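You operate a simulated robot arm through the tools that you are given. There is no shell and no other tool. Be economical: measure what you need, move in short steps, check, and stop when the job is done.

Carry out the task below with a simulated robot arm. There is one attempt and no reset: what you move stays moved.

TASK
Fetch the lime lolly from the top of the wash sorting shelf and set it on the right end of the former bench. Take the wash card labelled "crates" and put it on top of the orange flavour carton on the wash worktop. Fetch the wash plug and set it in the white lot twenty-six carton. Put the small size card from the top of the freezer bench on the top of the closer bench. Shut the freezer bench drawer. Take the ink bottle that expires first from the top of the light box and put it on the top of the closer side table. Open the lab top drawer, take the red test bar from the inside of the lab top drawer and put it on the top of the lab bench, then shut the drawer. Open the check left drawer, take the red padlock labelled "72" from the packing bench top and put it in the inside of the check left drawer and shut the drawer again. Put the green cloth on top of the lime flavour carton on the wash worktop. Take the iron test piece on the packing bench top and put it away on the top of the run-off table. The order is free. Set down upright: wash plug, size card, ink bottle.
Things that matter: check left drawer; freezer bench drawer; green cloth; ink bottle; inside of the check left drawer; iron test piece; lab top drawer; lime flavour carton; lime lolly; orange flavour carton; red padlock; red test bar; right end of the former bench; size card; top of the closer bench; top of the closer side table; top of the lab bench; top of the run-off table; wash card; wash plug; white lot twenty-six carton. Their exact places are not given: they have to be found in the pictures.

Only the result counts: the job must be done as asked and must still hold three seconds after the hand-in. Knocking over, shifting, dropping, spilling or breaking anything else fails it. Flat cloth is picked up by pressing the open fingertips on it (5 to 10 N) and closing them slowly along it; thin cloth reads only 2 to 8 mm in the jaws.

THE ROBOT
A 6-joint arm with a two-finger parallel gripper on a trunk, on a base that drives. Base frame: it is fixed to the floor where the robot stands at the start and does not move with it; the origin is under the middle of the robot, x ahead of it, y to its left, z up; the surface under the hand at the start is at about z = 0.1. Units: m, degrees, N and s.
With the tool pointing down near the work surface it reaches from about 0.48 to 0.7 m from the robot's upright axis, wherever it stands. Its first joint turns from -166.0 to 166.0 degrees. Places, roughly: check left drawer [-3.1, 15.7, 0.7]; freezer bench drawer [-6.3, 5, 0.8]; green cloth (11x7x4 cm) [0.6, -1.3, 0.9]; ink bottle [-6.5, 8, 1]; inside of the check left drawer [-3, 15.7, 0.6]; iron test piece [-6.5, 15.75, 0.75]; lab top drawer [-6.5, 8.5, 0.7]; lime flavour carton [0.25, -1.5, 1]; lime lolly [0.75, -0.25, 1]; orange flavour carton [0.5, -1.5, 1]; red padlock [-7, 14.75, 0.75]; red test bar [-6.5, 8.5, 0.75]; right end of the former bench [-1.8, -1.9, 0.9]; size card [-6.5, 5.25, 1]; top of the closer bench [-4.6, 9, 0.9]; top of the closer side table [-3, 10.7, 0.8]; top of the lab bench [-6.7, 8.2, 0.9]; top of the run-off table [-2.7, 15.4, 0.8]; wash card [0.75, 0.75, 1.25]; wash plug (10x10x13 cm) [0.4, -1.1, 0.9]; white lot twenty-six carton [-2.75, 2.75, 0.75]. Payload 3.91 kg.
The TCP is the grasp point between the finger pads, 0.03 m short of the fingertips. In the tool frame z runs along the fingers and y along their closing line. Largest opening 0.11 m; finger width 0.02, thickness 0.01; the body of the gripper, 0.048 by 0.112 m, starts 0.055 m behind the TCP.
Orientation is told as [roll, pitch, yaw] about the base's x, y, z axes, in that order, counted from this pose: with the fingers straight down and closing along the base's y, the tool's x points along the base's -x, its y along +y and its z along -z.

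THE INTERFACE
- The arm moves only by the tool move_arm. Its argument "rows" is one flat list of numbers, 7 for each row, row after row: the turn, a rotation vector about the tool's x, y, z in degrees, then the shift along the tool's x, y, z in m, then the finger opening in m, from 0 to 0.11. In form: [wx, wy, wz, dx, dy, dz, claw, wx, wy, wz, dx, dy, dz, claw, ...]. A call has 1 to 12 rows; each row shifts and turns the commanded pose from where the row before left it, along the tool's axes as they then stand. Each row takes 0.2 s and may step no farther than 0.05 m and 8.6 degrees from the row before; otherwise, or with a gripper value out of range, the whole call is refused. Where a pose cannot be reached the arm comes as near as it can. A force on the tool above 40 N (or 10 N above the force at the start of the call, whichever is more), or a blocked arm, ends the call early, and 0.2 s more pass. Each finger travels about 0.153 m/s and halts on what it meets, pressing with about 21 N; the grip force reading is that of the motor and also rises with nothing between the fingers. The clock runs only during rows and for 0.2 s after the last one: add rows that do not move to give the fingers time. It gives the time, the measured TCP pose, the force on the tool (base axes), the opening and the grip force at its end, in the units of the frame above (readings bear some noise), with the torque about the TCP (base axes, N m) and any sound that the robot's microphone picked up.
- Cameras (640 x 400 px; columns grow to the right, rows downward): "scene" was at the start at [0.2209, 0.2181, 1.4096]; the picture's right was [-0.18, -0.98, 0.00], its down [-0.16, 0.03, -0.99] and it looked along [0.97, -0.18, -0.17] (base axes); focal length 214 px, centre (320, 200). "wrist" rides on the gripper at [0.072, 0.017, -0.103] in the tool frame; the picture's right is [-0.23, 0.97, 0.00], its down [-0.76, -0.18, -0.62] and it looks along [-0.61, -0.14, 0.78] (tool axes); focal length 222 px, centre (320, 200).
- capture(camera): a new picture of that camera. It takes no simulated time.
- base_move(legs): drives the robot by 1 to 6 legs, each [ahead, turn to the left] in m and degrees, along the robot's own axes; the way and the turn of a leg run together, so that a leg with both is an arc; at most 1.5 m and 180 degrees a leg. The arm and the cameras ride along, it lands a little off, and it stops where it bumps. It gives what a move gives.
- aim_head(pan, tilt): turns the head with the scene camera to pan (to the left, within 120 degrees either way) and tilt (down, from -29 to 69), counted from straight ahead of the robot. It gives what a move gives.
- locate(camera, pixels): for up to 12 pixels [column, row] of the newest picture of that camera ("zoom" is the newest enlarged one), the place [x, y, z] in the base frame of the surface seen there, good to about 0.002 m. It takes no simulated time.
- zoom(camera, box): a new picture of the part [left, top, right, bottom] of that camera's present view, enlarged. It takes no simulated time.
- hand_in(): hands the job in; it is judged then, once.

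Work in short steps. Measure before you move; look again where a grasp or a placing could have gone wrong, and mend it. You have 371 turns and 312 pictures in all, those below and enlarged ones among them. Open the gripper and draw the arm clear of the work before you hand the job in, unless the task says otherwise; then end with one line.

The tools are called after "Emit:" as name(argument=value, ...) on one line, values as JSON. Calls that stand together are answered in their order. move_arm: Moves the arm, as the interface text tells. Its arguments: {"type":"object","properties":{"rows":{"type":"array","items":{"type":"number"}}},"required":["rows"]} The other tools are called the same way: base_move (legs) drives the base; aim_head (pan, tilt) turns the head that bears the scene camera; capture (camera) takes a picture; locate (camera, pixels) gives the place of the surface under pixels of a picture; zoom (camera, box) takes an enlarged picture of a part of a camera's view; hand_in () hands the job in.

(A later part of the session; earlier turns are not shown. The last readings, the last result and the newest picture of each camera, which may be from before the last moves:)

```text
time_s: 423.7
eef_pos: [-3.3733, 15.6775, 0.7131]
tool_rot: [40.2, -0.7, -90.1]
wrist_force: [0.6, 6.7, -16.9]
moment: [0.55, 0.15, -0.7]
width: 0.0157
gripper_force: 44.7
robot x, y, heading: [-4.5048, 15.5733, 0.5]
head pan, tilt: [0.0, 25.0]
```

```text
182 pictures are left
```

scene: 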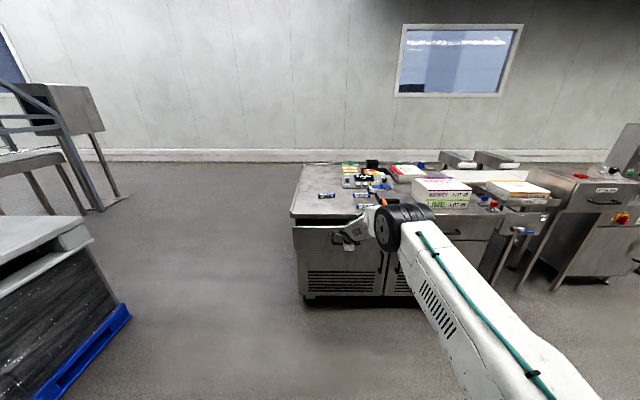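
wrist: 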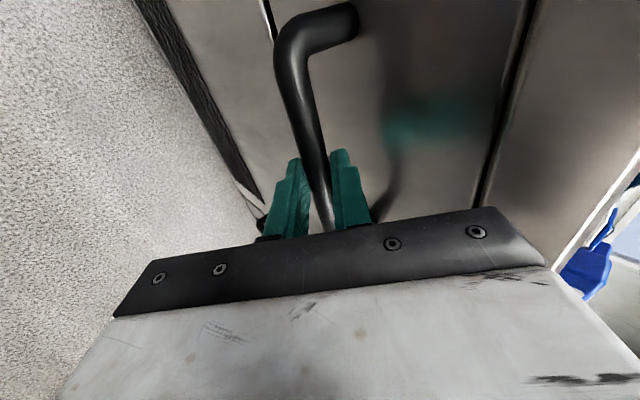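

Drawer slides. I back another 0.15 m.

Emit:
base_move(legs=[[-0.15, 0]])

Emit:
zoom(camera="scene", box=[270, 150, 470, 320])

```text
time_s: 425.1
eef_pos: [-3.5249, 15.679, 0.7136]
tool_rot: [40.2, -0.6, -89.9]
wrist_force: [-0.4, 34.6, -9.5]
moment: [1.18, 0.1, -0.17]
width: 0.0156
gripper_force: 45.1
robot x, y, heading: [-4.6564, 15.5718, 0.6]
head pan, tilt: [0.0, 25.0]
```

```text
2.35 times, centred on (370, 235) of scene
```

zoom: 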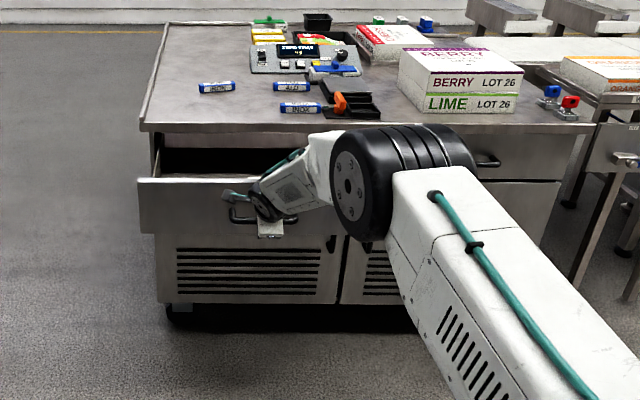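

Drawer is 0.25 m open. I release and retreat along the tool axis.

Emit:
move_arm(rows=[0, 0, 0, 0, 0, 0, 0.025, 0, 0, 0, 0, 0, 0, 0.04, 0, 0, 0, 0, 0, 0, 0.04, 0, 0, 0, 0, 0, -0.03, 0.04, 0, 0, 0, 0, 0, -0.04, 0.04, 0, 0, 0, 0, 0, -0.04, 0.04, 0, 0, 0, 0, 0, -0.04, 0.04])

Emit:
capture(camera="wrist")

```text
time_s: 426.7
eef_pos: [-3.6237, 15.6797, 0.8274]
tool_rot: [40.2, -0.6, -90.0]
wrist_force: [-0.1, 0.2, -0.4]
moment: [0.05, -0.05, -0.01]
width: 0.0397
gripper_force: 0.0
robot x, y, heading: [-4.659, 15.5736, 0.4]
head pan, tilt: [0.0, 25.0]
```

```text
180 pictures are left
```

wrist: 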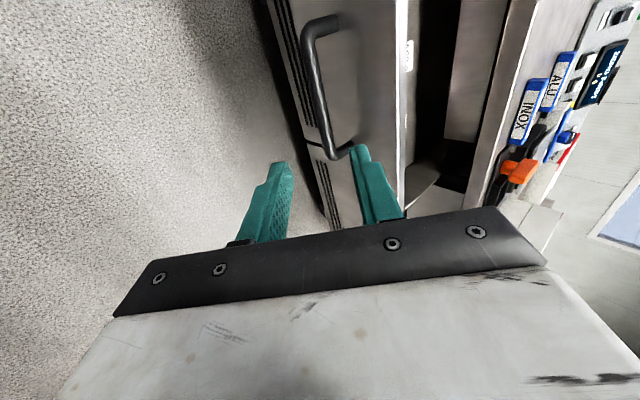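

Raise and level the arm, then go to the packing bench for the padlock.

Emit:
move_arm(rows=[0, 0, 0, 0, 0.026, -0.031, 0.06, 0, 0, 0, 0, 0.026, -0.031, 0.06, 0, 0, 0, 0, 0.026, -0.031, 0.06, 8, 0, 0, 0, 0.01, -0.03, 0.06, 8, 0, 0, 0, 0, -0.03, 0.06, 8, 0, 0, 0, 0, -0.04, 0.06, 8, 0, 0, 0, 0, -0.04, 0.06, 8, 0, 0, 0, 0, -0.045, 0.06, 0, 0, 0, 0, 0, -0.045, 0.06, 0, 0, 0, 0, 0, -0.045, 0.06])

Emit:
base_move(legs=[[0, -90], [0.7, 0], [0, -90], [0.75, 0]])

Emit:
aim_head(pan=0, tilt=25)

Emit:
capture(camera="scene")

```text
time_s: 428.9
eef_pos: [-3.6841, 15.6822, 1.2131]
tool_rot: [0.2, -0.6, -89.9]
wrist_force: [0.4, -1.2, 0.2]
moment: [0.01, 0.03, 0.0]
width: 0.06
gripper_force: 0.1
robot x, y, heading: [-4.6618, 15.5696, 0.4]
head pan, tilt: [0.0, 25.0]
```

```text
time_s: 444.1
eef_pos: [-6.3768, 14.7814, 1.2134]
tool_rot: [0.3, -0.6, 89.0]
wrist_force: [0.3, 0.1, -0.4]
moment: [0.0, 0.0, 0.01]
width: 0.0598
gripper_force: 0.0
robot x, y, heading: [-5.3982, 14.8773, 179.5]
head pan, tilt: [0.0, 25.0]
```

```text
time_s: 444.7
eef_pos: [-6.3758, 14.7813, 1.2134]
tool_rot: [0.3, -0.6, 89.0]
wrist_force: [0.1, 0.5, -1.0]
moment: [0.01, 0.0, 0.01]
width: 0.0603
gripper_force: 0.0
robot x, y, heading: [-5.4044, 14.8759, 179.7]
head pan, tilt: [0.0, 25.0]
```

```text
179 pictures are left
```

scene: 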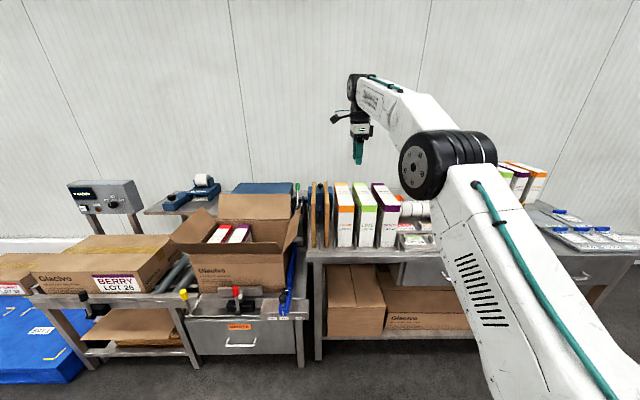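

Now the wrist camera, which is over the cartons, to look behind them.

Emit:
capture(camera="wrist")

Emit:
locate(camera="scene", pixels=[[340, 186], [362, 186], [385, 186], [392, 250], [318, 185], [310, 250], [255, 190], [300, 205], [245, 285], [330, 255], [378, 183]])

```text
178 pictures are left
```

wrist: 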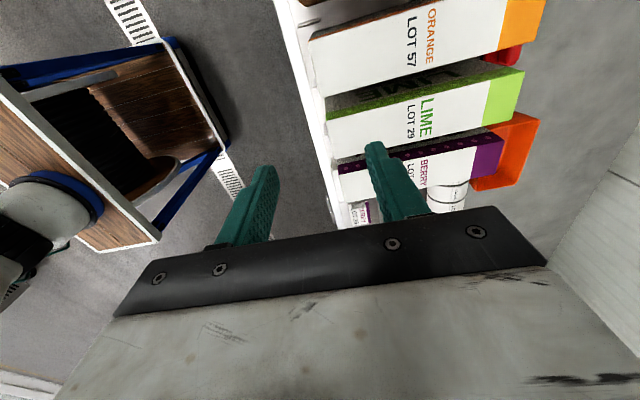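

```text
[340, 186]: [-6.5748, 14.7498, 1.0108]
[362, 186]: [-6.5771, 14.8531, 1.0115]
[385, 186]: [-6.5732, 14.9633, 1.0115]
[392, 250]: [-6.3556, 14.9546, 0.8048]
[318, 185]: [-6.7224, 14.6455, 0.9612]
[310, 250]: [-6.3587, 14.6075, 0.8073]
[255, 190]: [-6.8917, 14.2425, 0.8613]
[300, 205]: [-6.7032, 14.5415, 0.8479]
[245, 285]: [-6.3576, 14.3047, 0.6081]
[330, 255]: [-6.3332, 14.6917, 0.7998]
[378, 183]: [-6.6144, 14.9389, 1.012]
```

Cartons are 1.01 high, spanning x≈−6.40…−6.63; padlocks are behind. I drive 0.45 m closer and look behind with the wrist camera.

Emit:
base_move(legs=[[0.45, 0]])

Emit:
capture(camera="wrist")

Emit:
aim_head(pan=0, tilt=35)

Emit:
capture(camera="scene")

```text
time_s: 447.4
eef_pos: [-6.8272, 14.7733, 1.2134]
tool_rot: [0.2, -0.6, 89.7]
wrist_force: [0.0, 0.2, -0.2]
moment: [0.0, -0.01, -0.01]
width: 0.0601
gripper_force: 0.1
robot x, y, heading: [-5.8485, 14.8764, -179.8]
head pan, tilt: [0.0, 25.0]
```

```text
177 pictures are left
```

wrist: 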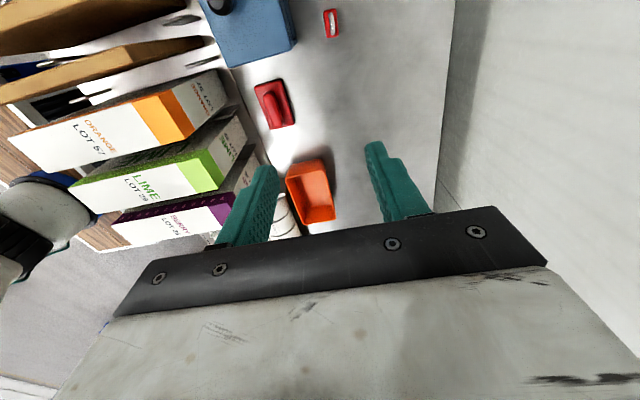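

```text
time_s: 448.1
eef_pos: [-6.8263, 14.7727, 1.2133]
tool_rot: [0.3, -0.6, 89.6]
wrist_force: [-0.5, 0.2, 0.1]
moment: [0.01, -0.02, 0.03]
width: 0.0599
gripper_force: 0.0
robot x, y, heading: [-5.8498, 14.8758, -180.1]
head pan, tilt: [0.0, 35.0]
```

```text
176 pictures are left
```

scene: 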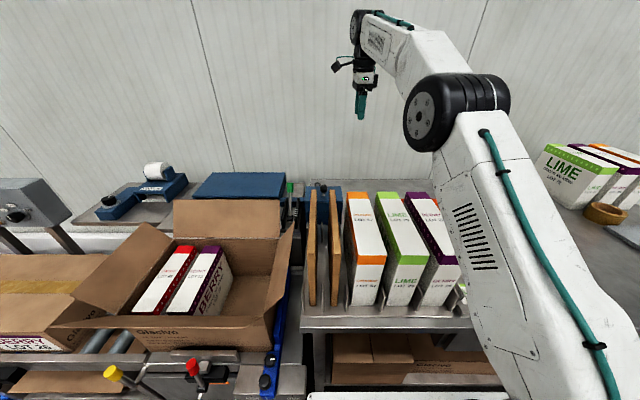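

I see a red item at (273,105) and the small padlock at (331,23). Zoom.

Emit:
zoom(camera="wrist", box=[240, 0, 400, 140])

Emit:
locate(camera="wrist", pixels=[[331, 23], [325, 12], [337, 10], [327, 36], [339, 34], [273, 105], [300, 30], [290, 45], [360, 30], [440, 60], [335, 80], [296, 20]])

```text
2.86 times, centred on (320, 70) of wrist
```

zoom: 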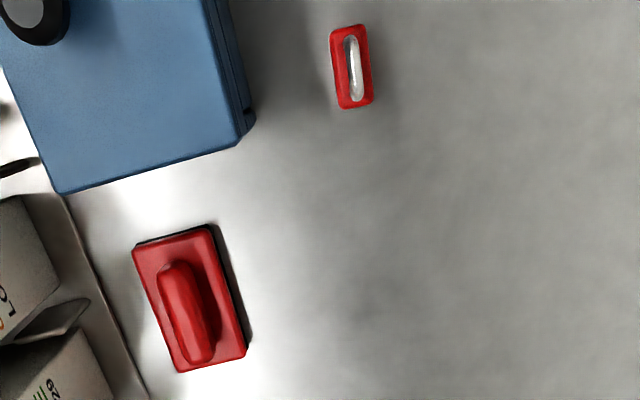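

```text
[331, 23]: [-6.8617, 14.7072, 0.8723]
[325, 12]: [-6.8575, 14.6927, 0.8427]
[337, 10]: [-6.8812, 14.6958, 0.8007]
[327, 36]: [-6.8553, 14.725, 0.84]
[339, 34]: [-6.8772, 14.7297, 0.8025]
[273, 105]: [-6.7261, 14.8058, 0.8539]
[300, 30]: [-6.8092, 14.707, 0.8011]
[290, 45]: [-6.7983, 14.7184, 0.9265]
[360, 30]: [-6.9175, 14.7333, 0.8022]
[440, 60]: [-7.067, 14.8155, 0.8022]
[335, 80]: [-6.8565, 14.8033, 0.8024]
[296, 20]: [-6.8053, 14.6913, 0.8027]
```

Padlock body centre ≈(−6.865,14.709), z 0.80–0.842, shackle to 0.873. It's 0.8 m from the arm axis, so I advance 0.1 m.

Emit:
base_move(legs=[[0.1, 0]])

Emit:
capture(camera="wrist")

```text
time_s: 449.2
eef_pos: [-6.9277, 14.7751, 1.212]
tool_rot: [0.3, -0.6, 89.5]
wrist_force: [0.2, 0.2, 0.2]
moment: [-0.02, 0.0, 0.0]
width: 0.0598
gripper_force: 0.1
robot x, y, heading: [-5.9484, 14.8746, 180.0]
head pan, tilt: [0.0, 35.0]
```

```text
174 pictures are left
```

wrist: 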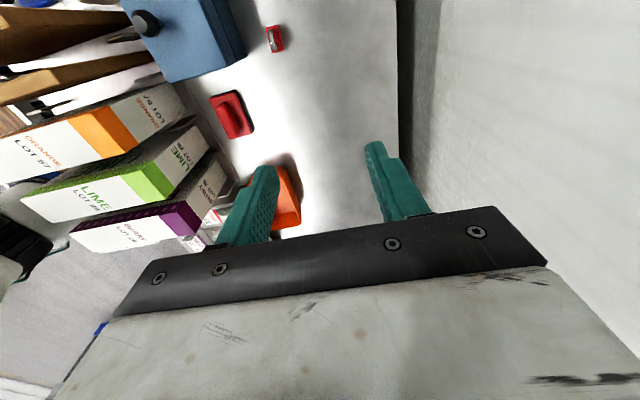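

Move above the padlock to z≈1.0.

Emit:
move_arm(rows=[0, 0, 0, 0.0132, -0.0126, 0.0424, 0.06, 0, 0, 0, 0.0132, -0.0126, 0.0424, 0.06, 0, 0, 0, 0.0132, -0.0126, 0.0424, 0.06, 0, 0, 0, 0.0132, -0.0126, 0.0424, 0.06, 0, 0, 0, 0.0132, -0.0126, 0.0424, 0.06, 0, 0, 0, 0, 0, 0, 0.06])

Emit:
capture(camera="wrist")

```text
time_s: 450.6
eef_pos: [-6.8687, 14.7108, 1.0]
tool_rot: [0.3, -0.6, 89.5]
wrist_force: [-0.3, -0.1, 0.2]
moment: [0.0, 0.01, 0.0]
width: 0.0598
gripper_force: 0.1
robot x, y, heading: [-5.9521, 14.8761, 179.8]
head pan, tilt: [0.0, 35.0]
```

```text
173 pictures are left
```

wrist: 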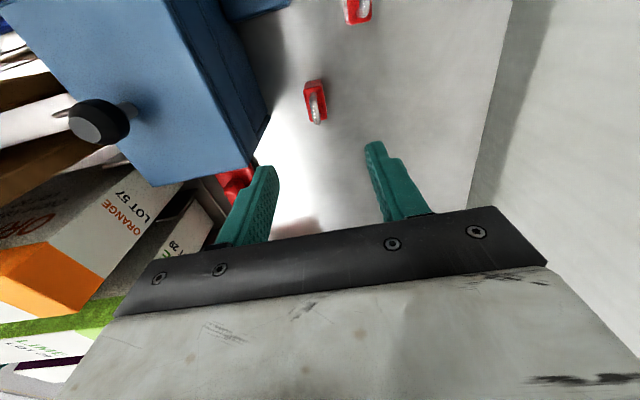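

Two red padlocks: (316,100) and (356,10). I need to read the labels.

Emit:
zoom(camera="wrist", box=[280, 0, 400, 130])

Emit:
locate(camera="wrist", pixels=[[316, 85], [306, 90], [325, 90], [316, 118], [356, 12], [348, 15], [368, 12], [265, 140], [255, 100]])

```text
3.08 times, centred on (340, 65) of wrist
```

zoom: 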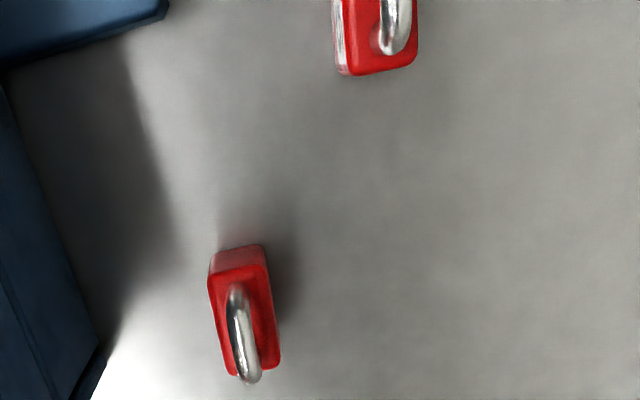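

```text
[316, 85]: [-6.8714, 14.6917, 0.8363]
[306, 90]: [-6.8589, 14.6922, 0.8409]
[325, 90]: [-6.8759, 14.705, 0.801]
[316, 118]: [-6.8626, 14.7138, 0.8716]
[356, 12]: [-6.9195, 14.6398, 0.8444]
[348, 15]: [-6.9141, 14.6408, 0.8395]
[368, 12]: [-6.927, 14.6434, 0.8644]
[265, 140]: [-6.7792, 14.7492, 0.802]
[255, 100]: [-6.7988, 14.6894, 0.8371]
```

The labels face +x, so I rotate the tool 90° to bring the camera to the +x side and read them.

Emit:
move_arm(rows=[0, 0, -8.2, 0, -0.02, -0.02, 0.06, 0, 0, -8.2, 0, -0.02, -0.01, 0.06, 0, 0, -8.2, 0, -0.02, -0.01, 0.06, 0, 0, -8.2, 0, -0.02, 0, 0.06, 0, 0, -8.2, 0, 0, 0, 0.06, 0, 0, -8.2, 0, 0, 0, 0.06, 0, 0, -8.2, 0, 0, 0, 0.06, 0, 0, -8.2, 0, 0, 0, 0.06, 0, 0, -8.2, 0, 0, 0, 0.06, 0, 0, -8.2, 0, 0, 0, 0.06, 0, 0, -8.2, 0, 0, 0, 0.06])

Emit:
capture(camera="wrist")

```text
time_s: 453.1
eef_pos: [-6.7888, 14.727, 1.0395]
tool_rot: [-0.6, -0.3, 180.0]
wrist_force: [-0.6, 0.4, 0.4]
moment: [-0.04, -0.04, 0.02]
width: 0.0596
gripper_force: 0.1
robot x, y, heading: [-5.9518, 14.8765, 179.8]
head pan, tilt: [0.0, 35.0]
```

```text
171 pictures are left
```

wrist: 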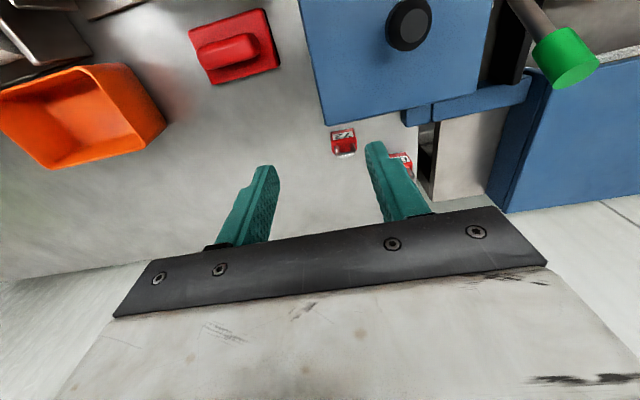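

Emit:
zoom(camera="wrist", box=[315, 115, 435, 190])

```text
5.33 times, centred on (375, 152) of wrist
```

zoom: 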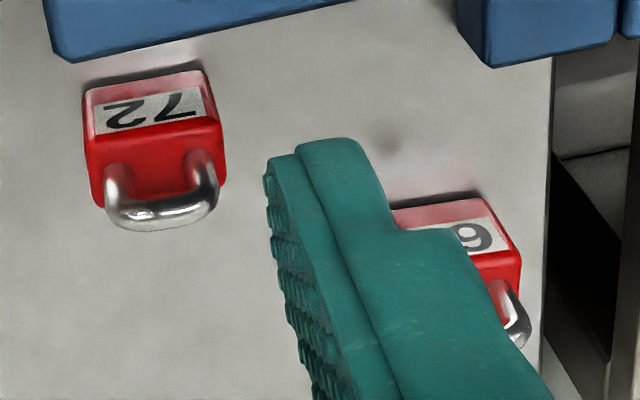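

The near padlock (−6.865,14.709) is "72". I rotate back to close along x and return above it.

Emit:
move_arm(rows=[0, 0, 8.2, 0, 0, -0.01, 0.05, 0, 0, 8.2, 0, 0, 0, 0.05, 0, 0, 8.2, 0, 0, 0, 0.05, 0, 0, 8.2, 0, 0, 0, 0.05, 0, 0, 8.2, 0, 0, 0, 0.05, 0, 0, 8.2, 0, 0, 0, 0.05, 0, 0, 8.2, 0, 0, 0, 0.05, 0, 0, 8.2, 0, 0, 0, 0.05, 0, 0, 8.2, 0, 0, 0, 0.05, 0, 0, 8.2, 0, 0, 0, 0.05, 0, 0, 8.2, 0, 0, 0, 0.05])

Emit:
move_arm(rows=[0, 0, 0, 0.009, 0.04, 0.01, 0.05, 0, 0, 0, 0.009, 0.04, 0.02, 0.05, 0, 0, 0, 0, 0, 0.03, 0.05, 0, 0, 0, 0, 0, 0, 0.05])

Emit:
capture(camera="wrist")

```text
time_s: 455.4
eef_pos: [-6.7884, 14.7265, 1.0498]
tool_rot: [0.3, -0.6, 89.4]
wrist_force: [0.4, -1.0, -0.7]
moment: [0.02, 0.0, -0.04]
width: 0.0505
gripper_force: 0.0
robot x, y, heading: [-5.9502, 14.8777, 179.9]
head pan, tilt: [0.0, 35.0]
```

```text
time_s: 456.4
eef_pos: [-6.8686, 14.708, 0.9905]
tool_rot: [0.3, -0.7, 89.6]
wrist_force: [0.5, 0.1, 0.9]
moment: [0.01, -0.02, -0.02]
width: 0.0501
gripper_force: 0.0
robot x, y, heading: [-5.9508, 14.8753, 180.1]
head pan, tilt: [0.0, 35.0]
```

```text
169 pictures are left
```

wrist: 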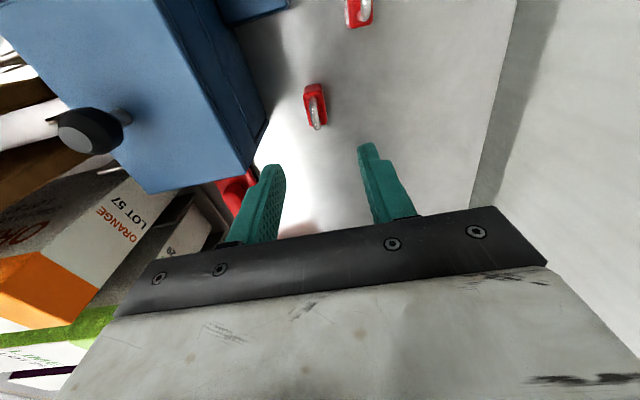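

Descend to z≈0.84 in steps.

Emit:
move_arm(rows=[0, 0, 0, 0, 0, 0.03, 0.05, 0, 0, 0, 0, 0, 0.03, 0.05, 0, 0, 0, 0, 0, 0.03, 0.05, 0, 0, 0, 0, 0, 0.03, 0.05, 0, 0, 0, 0, 0, 0.02, 0.05, 0, 0, 0, 0, 0, 0.01, 0.05, 0, 0, 0, 0, 0, 0, 0.05])

Emit:
capture(camera="wrist")

```text
time_s: 458.1
eef_pos: [-6.8679, 14.7108, 0.8385]
tool_rot: [0.4, -0.5, 89.5]
wrist_force: [0.3, 0.4, 0.0]
moment: [-0.02, 0.01, 0.02]
width: 0.0501
gripper_force: 0.0
robot x, y, heading: [-5.9526, 14.8779, 179.8]
head pan, tilt: [0.0, 35.0]
```

```text
168 pictures are left
```

wrist: 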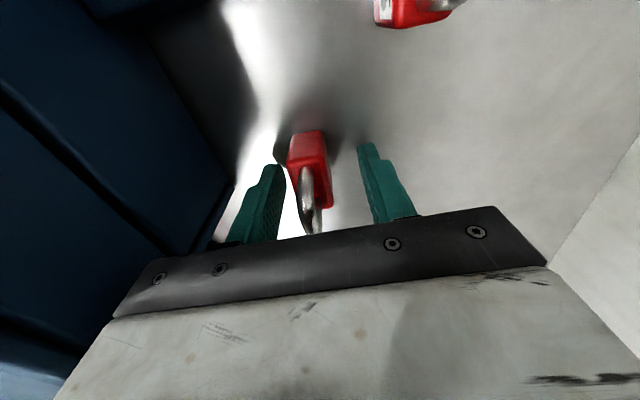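

Padlock is between the fingers, nothing touched. Close and lift.

Emit:
move_arm(rows=[0, 0, 0, 0, 0, 0, 0.035, 0, 0, 0, 0, 0, 0, 0.025, 0, 0, 0, 0, 0, 0, 0.015, 0, 0, 0, 0, 0, 0, 0.01, 0, 0, 0, 0, 0, 0, 0.01, 0, 0, 0, 0, 0, -0.03, 0.01, 0, 0, 0, 0, 0, -0.04, 0.01, 0, 0, 0, 0, 0, -0.045, 0.01, 0, 0, 0, 0, 0, -0.045, 0.01, 0, 0, 0, 0, 0, -0.045, 0.01, 0, 0, 0, 0, 0, -0.045, 0.01])

Emit:
capture(camera="wrist")

```text
time_s: 460.4
eef_pos: [-6.8684, 14.7086, 1.0896]
tool_rot: [0.2, -0.6, 89.5]
wrist_force: [0.1, 0.1, -1.0]
moment: [0.0, -0.04, 0.0]
width: 0.0218
gripper_force: 21.0
robot x, y, heading: [-5.9555, 14.8789, 179.3]
head pan, tilt: [0.0, 35.0]
```

```text
167 pictures are left
```

wrist: 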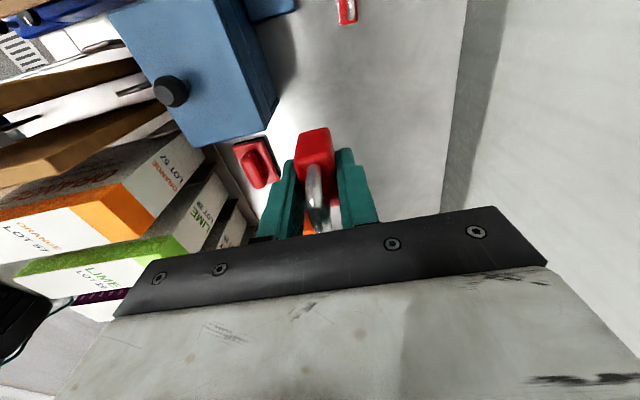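

Padlock held. Raise, back away and drive to the open check drawer.

Emit:
move_arm(rows=[0, 0, 0, 0, 0, -0.045, 0.01, 0, 0, 0, 0, -0.03, -0.035, 0.01, 0, 0, 0, 0, -0.03, -0.03, 0.01, 0, 0, 0, 0, -0.04, 0, 0.01, 0, 0, 0, 0, -0.04, 0, 0.01, 0, 0, 0, 0, -0.04, 0, 0.01])

Emit:
base_move(legs=[[-0.72, 0], [0, -89.5], [0.66, 0], [0, -90], [1.0, 0]])

Emit:
aim_head(pan=0, tilt=38)

Emit:
capture(camera="scene")

```text
time_s: 461.9
eef_pos: [-6.6871, 14.7058, 1.198]
tool_rot: [0.2, -0.7, 89.7]
wrist_force: [-0.1, -0.4, -2.2]
moment: [0.02, -0.04, 0.04]
width: 0.0216
gripper_force: 20.5
robot x, y, heading: [-5.9514, 14.8768, 179.8]
head pan, tilt: [0.0, 35.0]
```

```text
time_s: 481.5
eef_pos: [-3.4945, 15.8487, 1.2001]
tool_rot: [0.3, -0.6, -85.4]
wrist_force: [0.7, -0.5, -1.2]
moment: [0.0, 0.02, 0.0]
width: 0.0214
gripper_force: 21.0
robot x, y, heading: [-4.2151, 15.6156, 4.8]
head pan, tilt: [0.0, 35.0]
```

```text
time_s: 482.1
eef_pos: [-3.4944, 15.8503, 1.198]
tool_rot: [0.4, -0.7, -85.4]
wrist_force: [-0.7, -0.1, -1.0]
moment: [0.0, 0.0, 0.04]
width: 0.0218
gripper_force: 20.7
robot x, y, heading: [-4.2138, 15.6162, 4.8]
head pan, tilt: [0.0, 38.0]
```

```text
166 pictures are left
```

scene: 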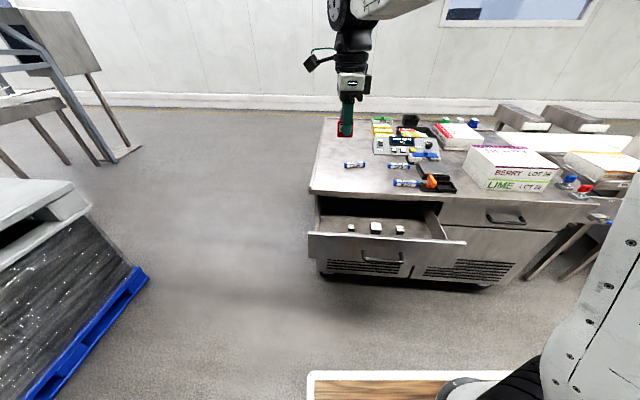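

The open drawer already holds three small items. I zoom and measure free floor space.

Emit:
zoom(camera="scene", box=[300, 180, 480, 290])

Emit:
locate(camera="zoom", pixels=[[180, 165], [270, 170], [355, 175], [225, 165], [310, 165], [130, 170], [420, 180], [270, 120], [180, 120], [90, 195], [440, 215], [320, 255]])

```text
3.56 times, centred on (390, 235) of scene
```

zoom: 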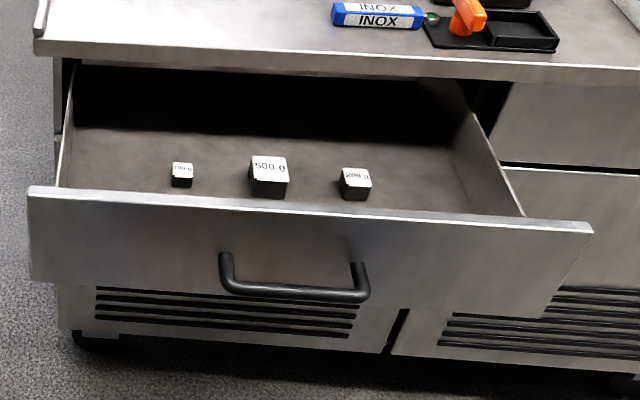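

```text
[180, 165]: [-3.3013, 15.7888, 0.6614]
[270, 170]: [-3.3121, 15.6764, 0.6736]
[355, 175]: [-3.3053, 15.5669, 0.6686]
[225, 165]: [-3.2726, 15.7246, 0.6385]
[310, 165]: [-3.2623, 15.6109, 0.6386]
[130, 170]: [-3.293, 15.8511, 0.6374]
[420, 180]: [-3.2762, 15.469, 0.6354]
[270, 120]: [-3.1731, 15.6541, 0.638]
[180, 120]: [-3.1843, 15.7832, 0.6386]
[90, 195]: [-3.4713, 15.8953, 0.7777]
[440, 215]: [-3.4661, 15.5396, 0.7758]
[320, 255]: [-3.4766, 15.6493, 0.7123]
```

Free spot for the padlock is (−3.385,15.62) between the drawer front and the weights. Move above it.

Emit:
move_arm(rows=[0, 0, 4.6, 0, 0, 0, 0.01, 0, 0, 0, -0.023, 0.0109, 0.0349, 0.01, 0, 0, 0, -0.023, 0.0109, 0.0349, 0.01, 0, 0, 0, -0.023, 0.0109, 0.0349, 0.01, 0, 0, 0, -0.023, 0.0109, 0.0349, 0.01, 0, 0, 0, -0.023, 0.0109, 0.0349, 0.01, 0, 0, 0, -0.023, 0.0109, 0.0349, 0.01, 0, 0, 0, -0.023, 0.0109, 0.0349, 0.01, 0, 0, 0, -0.023, 0.0109, 0.0349, 0.01, 0, 0, 0, -0.023, 0.0109, 0.0349, 0.01, 0, 0, 0, -0.023, 0.0109, 0.0349, 0.01])

Emit:
capture(camera="wrist")

Emit:
zoom(camera="scene", box=[280, 80, 500, 300])

```text
time_s: 484.5
eef_pos: [-3.3822, 15.6157, 0.8509]
tool_rot: [0.5, -0.6, -90.0]
wrist_force: [-0.6, 0.3, -0.4]
moment: [-0.01, -0.03, 0.0]
width: 0.0216
gripper_force: 21.5
robot x, y, heading: [-4.2148, 15.6143, 5.1]
head pan, tilt: [0.0, 38.0]
```

```text
164 pictures are left
```

wrist: 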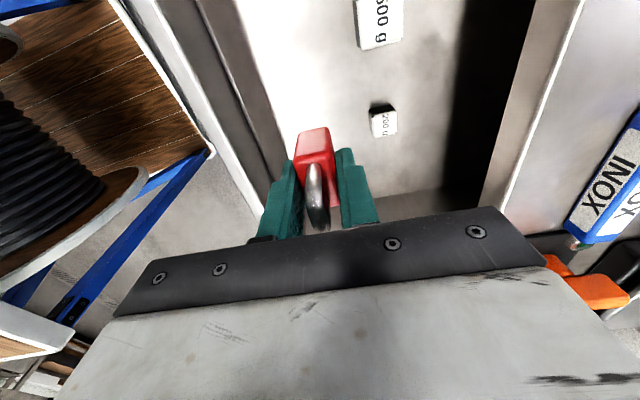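

```text
1.82 times, centred on (390, 190) of scene
```

zoom: 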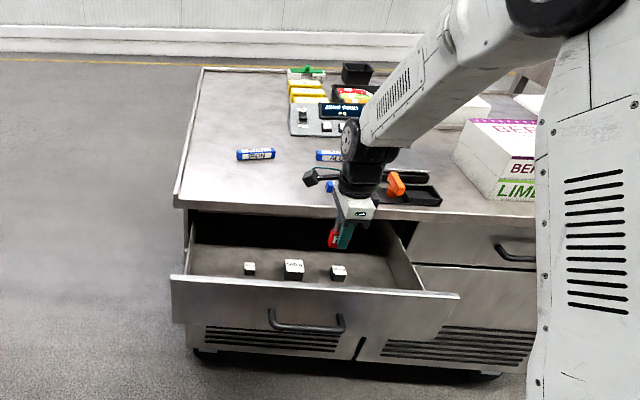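

Clearances look good. Descend into the drawer to z≈0.68.

Emit:
move_arm(rows=[0, 0, 0, 0, 0, 0.04, 0.01, 0, 0, 0, 0, 0, 0.04, 0.01, 0, 0, 0, 0, 0, 0.04, 0.01, 0, 0, 0, 0, 0, 0.03, 0.01, 0, 0, 0, 0, 0, 0.014, 0.01, 0, 0, 0, 0, 0, 0.003, 0.01, 0, 0, 0, 0, 0, 0.002, 0.01, 0, 0, 0, 0, 0, 0, 0.01])

```text
time_s: 486.3
eef_pos: [-3.3845, 15.6152, 0.6838]
tool_rot: [0.3, -0.6, -90.0]
wrist_force: [-0.2, 0.2, -1.3]
moment: [0.0, 0.0, 0.0]
width: 0.0214
gripper_force: 20.9
robot x, y, heading: [-4.216, 15.6174, 5.2]
head pan, tilt: [0.0, 38.0]
```

Emit:
move_arm(rows=[0, 0, 0, 0, 0, 0.003, 0.01, 0, 0, 0, 0, 0, 0.002, 0.01, 0, 0, 0, 0, 0, 0.0015, 0.01, 0, 0, 0, 0, 0, 0, 0.01])

```text
time_s: 487.3
eef_pos: [-3.3839, 15.6136, 0.6777]
tool_rot: [0.2, -0.6, -90.0]
wrist_force: [-0.3, -0.7, -0.5]
moment: [-0.03, 0.04, 0.01]
width: 0.0216
gripper_force: 21.2
robot x, y, heading: [-4.215, 15.6153, 5.0]
head pan, tilt: [0.0, 38.0]
```

One more small step, release, and rise.

Emit:
move_arm(rows=[0, 0, 0, 0, 0, 0.0012, 0.01, 0, 0, 0, 0, 0, 0, 0.025, 0, 0, 0, 0, 0, 0, 0.04, 0, 0, 0, 0, 0, 0, 0.045, 0, 0, 0, 0, 0, 0, 0.045, 0, 0, 0, 0, 0, -0.03, 0.045, 0, 0, 0, 0, 0, -0.04, 0.045, 0, 0, 0, 0, 0, -0.04, 0.045, 0, 0, 0, 0, 0, -0.045, 0.045, 0, 0, 0, 0, 0, -0.045, 0.045, 0, 0, 0, 0, 0, -0.045, 0.045])

Emit:
capture(camera="wrist")

```text
time_s: 489.7
eef_pos: [-3.3815, 15.6187, 0.9224]
tool_rot: [0.2, -0.6, -90.0]
wrist_force: [0.1, 0.0, -0.5]
moment: [0.01, 0.05, 0.01]
width: 0.0451
gripper_force: 0.1
robot x, y, heading: [-4.2139, 15.6153, 5.0]
head pan, tilt: [0.0, 38.0]
```

```text
162 pictures are left
```

wrist: 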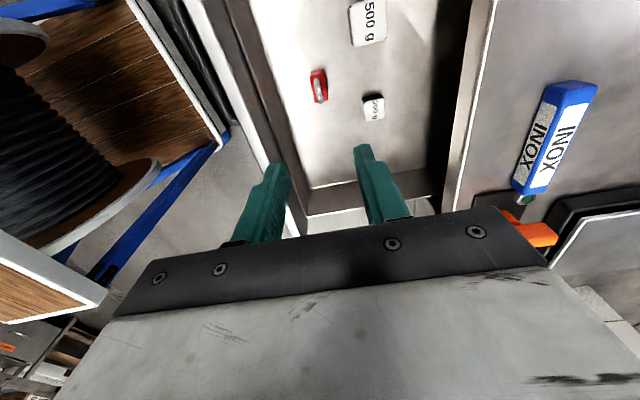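

Padlock "72" rests in the drawer. To shut it I'll back off and push the drawer front with closed, pitched fingertips, driving the base forward.

Emit:
base_move(legs=[[0, -5], [-0.44, 0]])

Emit:
move_arm(rows=[0, 0, -5, 0, 0.03, 0, 0.0, -8, 0, 0, 0, 0.04, 0, 0.0, -8, 0, 0, 0, 0.04, 0.01, 0.0, -8, 0, 0, 0, 0.02, 0.04, 0.0, -8, 0, 0, 0, 0.0, 0.045, 0.0, -8, 0, 0, 0, -0.01, 0.045, 0.0, 0, 0, 0, 0, -0.02, 0.03, 0.0])

Emit:
capture(camera="scene")

```text
time_s: 492.9
eef_pos: [-3.8297, 15.5512, 0.9213]
tool_rot: [0.3, -0.7, -94.4]
wrist_force: [0.4, -0.5, 0.3]
moment: [0.02, 0.0, 0.0]
width: 0.0447
gripper_force: 0.0
robot x, y, heading: [-4.6596, 15.611, 0.6]
head pan, tilt: [0.0, 38.0]
```

```text
time_s: 494.5
eef_pos: [-3.6598, 15.5543, 0.7805]
tool_rot: [36.5, -4.0, -83.1]
wrist_force: [0.7, -0.1, 1.5]
moment: [0.06, 0.07, -0.07]
width: 0.0
gripper_force: 20.5
out of reach, approached as far as the arm can: row 6
robot x, y, heading: [-4.656, 15.6129, 0.3]
head pan, tilt: [0.0, 38.0]
```

```text
161 pictures are left
```

scene: 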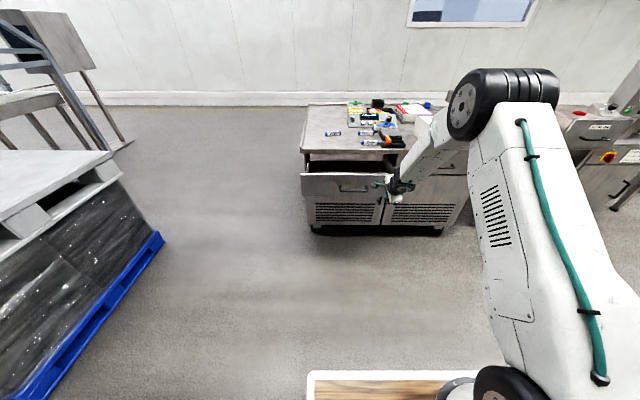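

Shift to the drawer's middle (y≈15.67) and forward to just before the panel.

Emit:
move_arm(rows=[0, 0, 0, 0.04, 0, 0, 0.0, 0, 0, 0, 0.04, 0, 0, 0.0, 0, 0, 0, 0.035, 0, 0, 0.0, 0, 0, 0, 0, 0.03, 0.028, 0.0, 0, 0, 0, 0, 0.03, 0.028, 0.0, 0, 0, 0, 0, 0, 0, 0.0])

Emit:
capture(camera="wrist")

Emit:
zoom(camera="scene", box=[290, 100, 470, 250])

```text
time_s: 495.9
eef_pos: [-3.5878, 15.6383, 0.7738]
tool_rot: [37.4, -0.1, -89.0]
wrist_force: [0.2, 1.1, 0.1]
moment: [0.0, 0.02, 0.01]
width: 0.0001
gripper_force: 21.1
out of reach, approached as far as the arm can: row 2, 3, 4
robot x, y, heading: [-4.6625, 15.6123, 0.6]
head pan, tilt: [0.0, 38.0]
```

```text
160 pictures are left
```

wrist: 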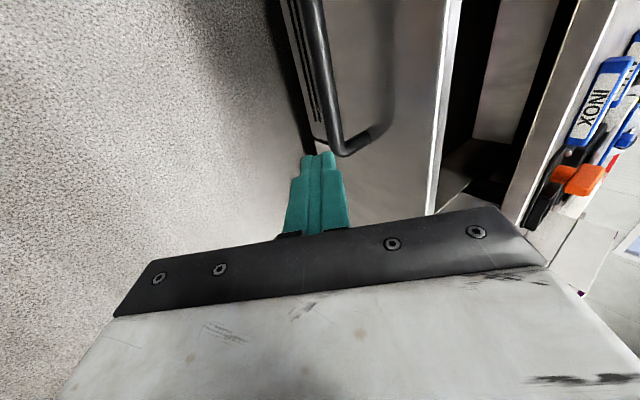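

```text
2.67 times, centred on (380, 175) of scene
```

zoom: 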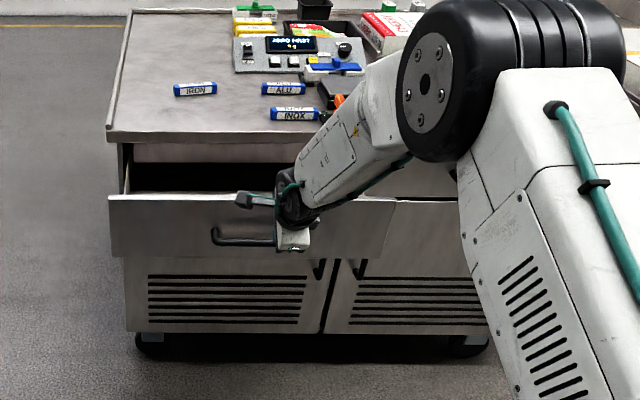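

Fingertips at x≈−3.57, panel at −3.475. I drive ahead 0.25 m to push it in.

Emit:
base_move(legs=[[0.25, -0.5]])

Emit:
capture(camera="scene")

```text
time_s: 497.7
eef_pos: [-3.3408, 15.6309, 0.7757]
tool_rot: [37.4, -0.1, -89.5]
wrist_force: [0.1, 0.1, 0.6]
moment: [0.0, -0.01, 0.0]
width: 0.0
gripper_force: 20.8
robot x, y, heading: [-4.4122, 15.6131, -0.1]
head pan, tilt: [0.0, 38.0]
```

```text
158 pictures are left
```

scene: 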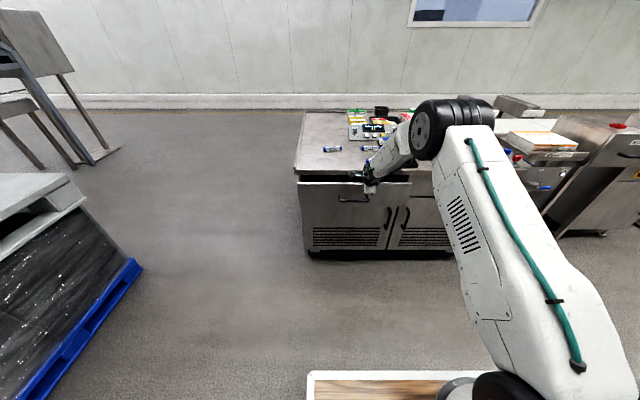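

Drawer is mostly in. Another 0.1 m.

Emit:
base_move(legs=[[0.095, 0]])

Emit:
zoom(camera="scene", box=[280, 90, 480, 270])

```text
time_s: 498.9
eef_pos: [-3.2538, 15.6286, 0.7723]
tool_rot: [36.8, -0.2, -89.7]
wrist_force: [-7.3, -0.6, 3.4]
moment: [-0.06, -0.09, -0.09]
width: 0.0
gripper_force: 20.7
robot x, y, heading: [-4.3238, 15.6129, 0.1]
head pan, tilt: [0.0, 38.0]
stopped in leg 1: the force on the tool passed its limit at 76 N (the readings are from after the stop); the commanded pose is now the measured one
```

```text
2.22 times, centred on (380, 180) of scene
```

zoom: 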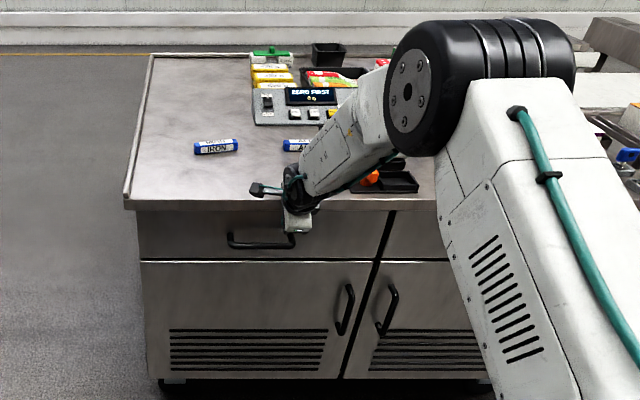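

Stopped at end of travel. I back away and check that the panel is flush with the right drawer.

Emit:
base_move(legs=[[-0.2, 0]])

Emit:
zoom(camera="scene", box=[280, 90, 520, 270])

Emit:
locate(camera="zoom", pixels=[[200, 240], [180, 250], [420, 245], [440, 255], [210, 160], [100, 245], [220, 280], [300, 200]])

```text
time_s: 500.5
eef_pos: [-3.4559, 15.6326, 0.7733]
tool_rot: [36.8, -0.2, -89.5]
wrist_force: [0.6, -0.4, -0.2]
moment: [-0.01, 0.01, 0.01]
width: 0.0
gripper_force: 21.0
robot x, y, heading: [-4.5261, 15.6162, 0.2]
head pan, tilt: [0.0, 38.0]
```

```text
2.22 times, centred on (400, 180) of scene
```

zoom: 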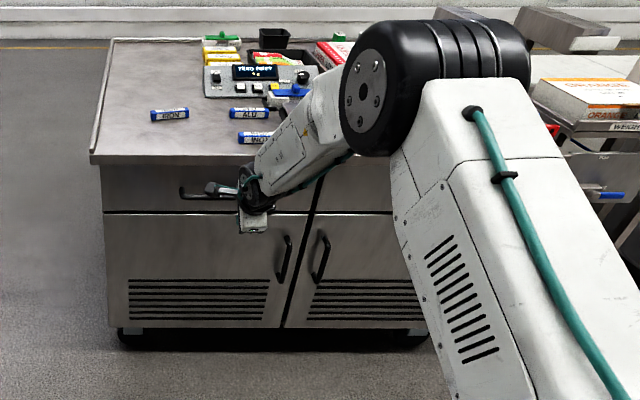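

```text
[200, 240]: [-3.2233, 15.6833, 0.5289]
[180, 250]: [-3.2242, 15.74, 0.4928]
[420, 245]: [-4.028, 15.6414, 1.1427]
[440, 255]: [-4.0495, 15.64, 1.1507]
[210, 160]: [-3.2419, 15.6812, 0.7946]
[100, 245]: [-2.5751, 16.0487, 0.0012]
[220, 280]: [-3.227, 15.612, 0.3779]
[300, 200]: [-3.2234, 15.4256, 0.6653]
```

Emit:
locate(camera="zoom", pixels=[[150, 200], [150, 180], [220, 175], [150, 225], [380, 185], [130, 205]])

```text
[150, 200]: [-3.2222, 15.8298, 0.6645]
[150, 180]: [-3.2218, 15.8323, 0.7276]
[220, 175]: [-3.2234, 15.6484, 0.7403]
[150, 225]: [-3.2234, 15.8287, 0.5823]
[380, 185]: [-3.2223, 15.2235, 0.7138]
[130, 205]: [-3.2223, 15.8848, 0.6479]
```

Left drawer is flush (x −3.222). I tuck the arm and head south down the west aisle toward the lab.

Emit:
move_arm(rows=[0, 0, 0, 0, -0.02, -0.04, 0.0, 8, 0, 0, 0, 0, -0.045, 0.05, 8, 0, 0, 0, 0, -0.045, 0.05, 8, 0, 0, 0, 0, -0.045, 0.05, 8, 0, 0, 0, 0, -0.045, 0.05, 4.8, 0, 0, 0, 0, -0.045, 0.05, 0, 0, 0, 0, -0.03, -0.04, 0.05, 0, 0, 0, 0, -0.03, -0.04, 0.05, 0, 0, 0, 0, -0.03, -0.04, 0.05])

Emit:
base_move(legs=[[0, 180], [0.75, 0], [0, 90], [1.5, 0], [1.5, 0], [1.2, 0]])

Emit:
aim_head(pan=0, tilt=10)

Emit:
capture(camera="scene")

```text
time_s: 502.5
eef_pos: [-3.7376, 15.6985, 1.0422]
tool_rot: [6.3, -12.4, -92.4]
wrist_force: [1.7, -0.9, -1.4]
moment: [0.02, 0.04, 0.02]
width: 0.0502
gripper_force: 0.0
out of reach, approached as far as the arm can: row 2, 3, 4, 5, 6, 7, 8, 9
robot x, y, heading: [-4.5278, 15.6096, 0.5]
head pan, tilt: [0.0, 38.0]
```

```text
time_s: 537.7
eef_pos: [-5.327, 10.5863, 1.0431]
tool_rot: [6.7, -12.4, 175.2]
wrist_force: [-1.1, 0.3, -0.1]
moment: [0.02, 0.01, -0.02]
width: 0.0501
gripper_force: 0.2
robot x, y, heading: [-5.3819, 11.3783, -92.2]
head pan, tilt: [0.0, 38.0]
```

```text
time_s: 538.6
eef_pos: [-5.3284, 10.586, 1.0441]
tool_rot: [6.5, -12.4, 175.3]
wrist_force: [0.2, 0.0, -0.2]
moment: [0.05, 0.0, 0.01]
width: 0.0498
gripper_force: 0.0
robot x, y, heading: [-5.3842, 11.3827, -92.1]
head pan, tilt: [0.0, 10.0]
```

```text
155 pictures are left
```

scene: 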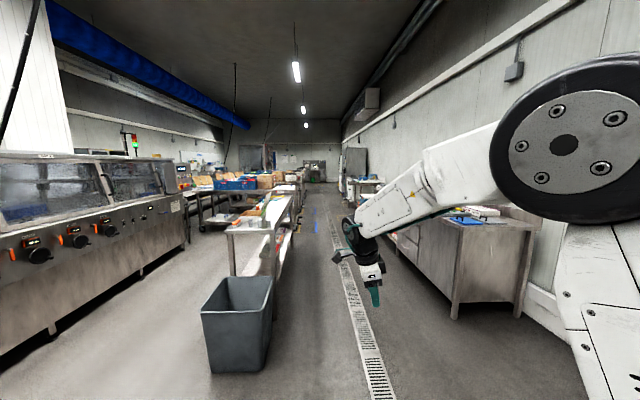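

The closer bench (centre-left, with a bin before it) and the lab bench (right) are visible. I first straighten the tool.

Emit:
move_arm(rows=[6.5, 0, 0, 0, 0, -0.03, 0.05, 0, 6.2, 0, 0, 0, -0.03, 0.05, 0, 6.2, 0, 0, 0, -0.03, 0.05, 0, 0, 0, 0, 0, -0.04, 0.05, 0, 0, 0, 0, 0, -0.04, 0.05, 0, 0, 0, 0, 0, -0.04, 0.05])

Emit:
zoom(camera="scene", box=[180, 150, 340, 300])

Emit:
locate(camera="scene", pixels=[[235, 290], [232, 225], [265, 228], [450, 310], [520, 225], [410, 230], [315, 230], [275, 215], [215, 225], [360, 200]])

```text
time_s: 540.0
eef_pos: [-5.2875, 10.6105, 1.2205]
tool_rot: [7.3, -14.2, 175.0]
wrist_force: [-0.9, 0.6, -0.2]
moment: [0.01, 0.02, 0.0]
width: 0.0501
gripper_force: 0.1
out of reach, approached as far as the arm can: row 1, 2, 3
robot x, y, heading: [-5.3808, 11.3779, -92.0]
head pan, tilt: [0.0, 10.0]
```

```text
2.67 times, centred on (260, 225) of scene
```

zoom: 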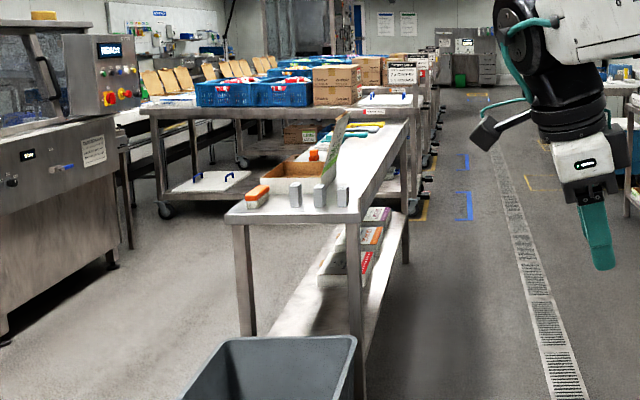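

```text
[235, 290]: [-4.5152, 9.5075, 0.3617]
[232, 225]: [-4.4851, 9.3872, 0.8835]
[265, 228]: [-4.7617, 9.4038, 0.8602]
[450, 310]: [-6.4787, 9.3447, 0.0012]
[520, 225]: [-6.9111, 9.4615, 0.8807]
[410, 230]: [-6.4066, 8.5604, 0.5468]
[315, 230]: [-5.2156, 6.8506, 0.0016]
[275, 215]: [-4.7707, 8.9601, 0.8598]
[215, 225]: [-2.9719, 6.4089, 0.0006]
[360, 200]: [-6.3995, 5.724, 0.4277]
```

The wrist seems to be against a joint limit; I unwind the tool yaw toward the robot's forward axis.

Emit:
move_arm(rows=[0, 0, -8.4, 0, 0, 0, 0.05, 0, 0, -8.4, 0, 0, 0, 0.05, 0, 0, -8.4, 0, 0, 0, 0.05, 0, 0, -8.4, 0, 0, 0, 0.05, 0, 0, -8.4, 0, 0, 0, 0.05, 0, 0, -8.4, 0, 0, 0, 0.05, 0, 0, -8.4, 0, 0, 0, 0.05, 0, 0, -8.4, 0, 0, 0, 0.05, 0, 0, -8.4, 0, 0, 0, 0.05, 0, 0, -8.4, 0, 0, 0, 0.05, 0, 0, -8.4, 0, 0, 0, 0.05])

```text
time_s: 542.4
eef_pos: [-5.2874, 10.6094, 1.2194]
tool_rot: [-14.6, -6.5, -90.7]
wrist_force: [-1.1, -0.3, -0.7]
moment: [0.01, -0.01, 0.03]
width: 0.0499
gripper_force: 0.2
robot x, y, heading: [-5.3834, 11.3736, -91.9]
head pan, tilt: [0.0, 10.0]
```

Emit:
move_arm(rows=[-7.3, 0, 0, 0, 0, 0, 0.05, -7.3, 0, 0, 0, 0, 0, 0.05, 0, 6.5, 0, 0, 0, 0, 0.05, 0, 0, 0, 0, 0, 0, 0.05])

```text
time_s: 543.4
eef_pos: [-5.2878, 10.6111, 1.2163]
tool_rot: [-16.3, -2.6, -91.7]
wrist_force: [-0.1, -0.7, 0.4]
moment: [-0.04, -0.02, 0.0]
width: 0.0503
gripper_force: 0.0
out of reach, approached as far as the arm can: row 1, 2
robot x, y, heading: [-5.3783, 11.3754, -91.9]
head pan, tilt: [0.0, 10.0]
```

The wrist is in a flipped branch (leaning 16° right). I'll tip the tool forward past the forearm line, swing it left and come back down to unwind it; this is in open space.

Emit:
move_arm(rows=[0, -8, 0, 0, 0, -0.01, 0.05, 0, -8, 0, 0, 0, -0.01, 0.05, 0, -8, 0, 0, 0, -0.01, 0.05, 0, -8, 0, 0, 0, 0, 0.05, 0, -8, 0, 0, 0, 0, 0.05, 0, -8, 0, 0, 0, 0, 0.05, 0, -8, 0, 0, 0, 0, 0.05, 0, -8, 0, 0, 0, 0, 0.05, 0, -8, 0, 0, 0, 0, 0.05, 0, -8, 0, 0, 0, 0, 0.05])

Emit:
capture(camera="scene")

```text
time_s: 545.6
eef_pos: [-5.2801, 10.616, 1.2448]
tool_rot: [-59.2, -73.8, -34.2]
wrist_force: [0.2, 0.4, -0.1]
moment: [0.02, 0.01, 0.0]
width: 0.0498
gripper_force: 0.0
robot x, y, heading: [-5.3793, 11.3799, -92.4]
head pan, tilt: [0.0, 10.0]
```

```text
153 pictures are left
```

scene: 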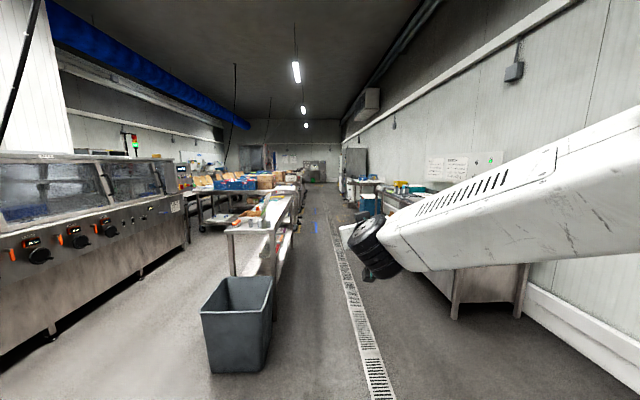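

The tool now points forward nearly horizontal. Swing it 40° left.

Emit:
move_arm(rows=[-7.68, -1.92, -1.14, 0, 0, 0, 0.05, -7.68, -1.92, -1.14, 0, 0, 0, 0.05, -7.68, -1.92, -1.14, 0, 0, 0, 0.05, -7.68, -1.92, -1.14, 0, 0, 0, 0.05, -7.68, -1.92, -1.14, 0, 0, 0, 0.05, -7.68, -1.92, -1.14, 0, 0, 0, 0.05])

```text
time_s: 547.0
eef_pos: [-5.2804, 10.6172, 1.2453]
tool_rot: [-59.2, -73.7, 13.8]
wrist_force: [-0.6, 0.4, 0.0]
moment: [0.04, 0.0, -0.03]
width: 0.0502
gripper_force: 0.1
robot x, y, heading: [-5.3819, 11.3749, -92.4]
head pan, tilt: [0.0, 10.0]
```

Now pitch down on the left side.

Emit:
move_arm(rows=[-1.94, 7.76, 0, 0, 0, 0, 0.05, -1.94, 7.76, 0, 0, 0, 0, 0.05, -1.94, 7.76, 0, 0, 0, 0, 0.05, -1.94, 7.76, 0, 0, 0, 0, 0.05, -1.94, 7.76, 0, 0, 0, 0, 0.05, -1.94, 7.76, 0, 0, 0, 0, 0.05, -1.94, 7.76, 0, 0, 0, 0, 0.05, -1.94, 7.76, 0, 0, 0, 0, 0.05, -1.94, 7.76, 0, 0, 0, 0, 0.05, -1.94, 7.76, 0, 0, 0, 0, 0.05])

```text
time_s: 549.2
eef_pos: [-5.3096, 10.6146, 1.2257]
tool_rot: [7.8, -14.1, -31.8]
wrist_force: [-0.5, 0.7, 1.1]
moment: [-0.02, 0.03, -0.03]
width: 0.05
gripper_force: 0.1
out of reach, approached as far as the arm can: row 8, 9, 10
robot x, y, heading: [-5.38, 11.3789, -92.0]
head pan, tilt: [0.0, 10.0]
```

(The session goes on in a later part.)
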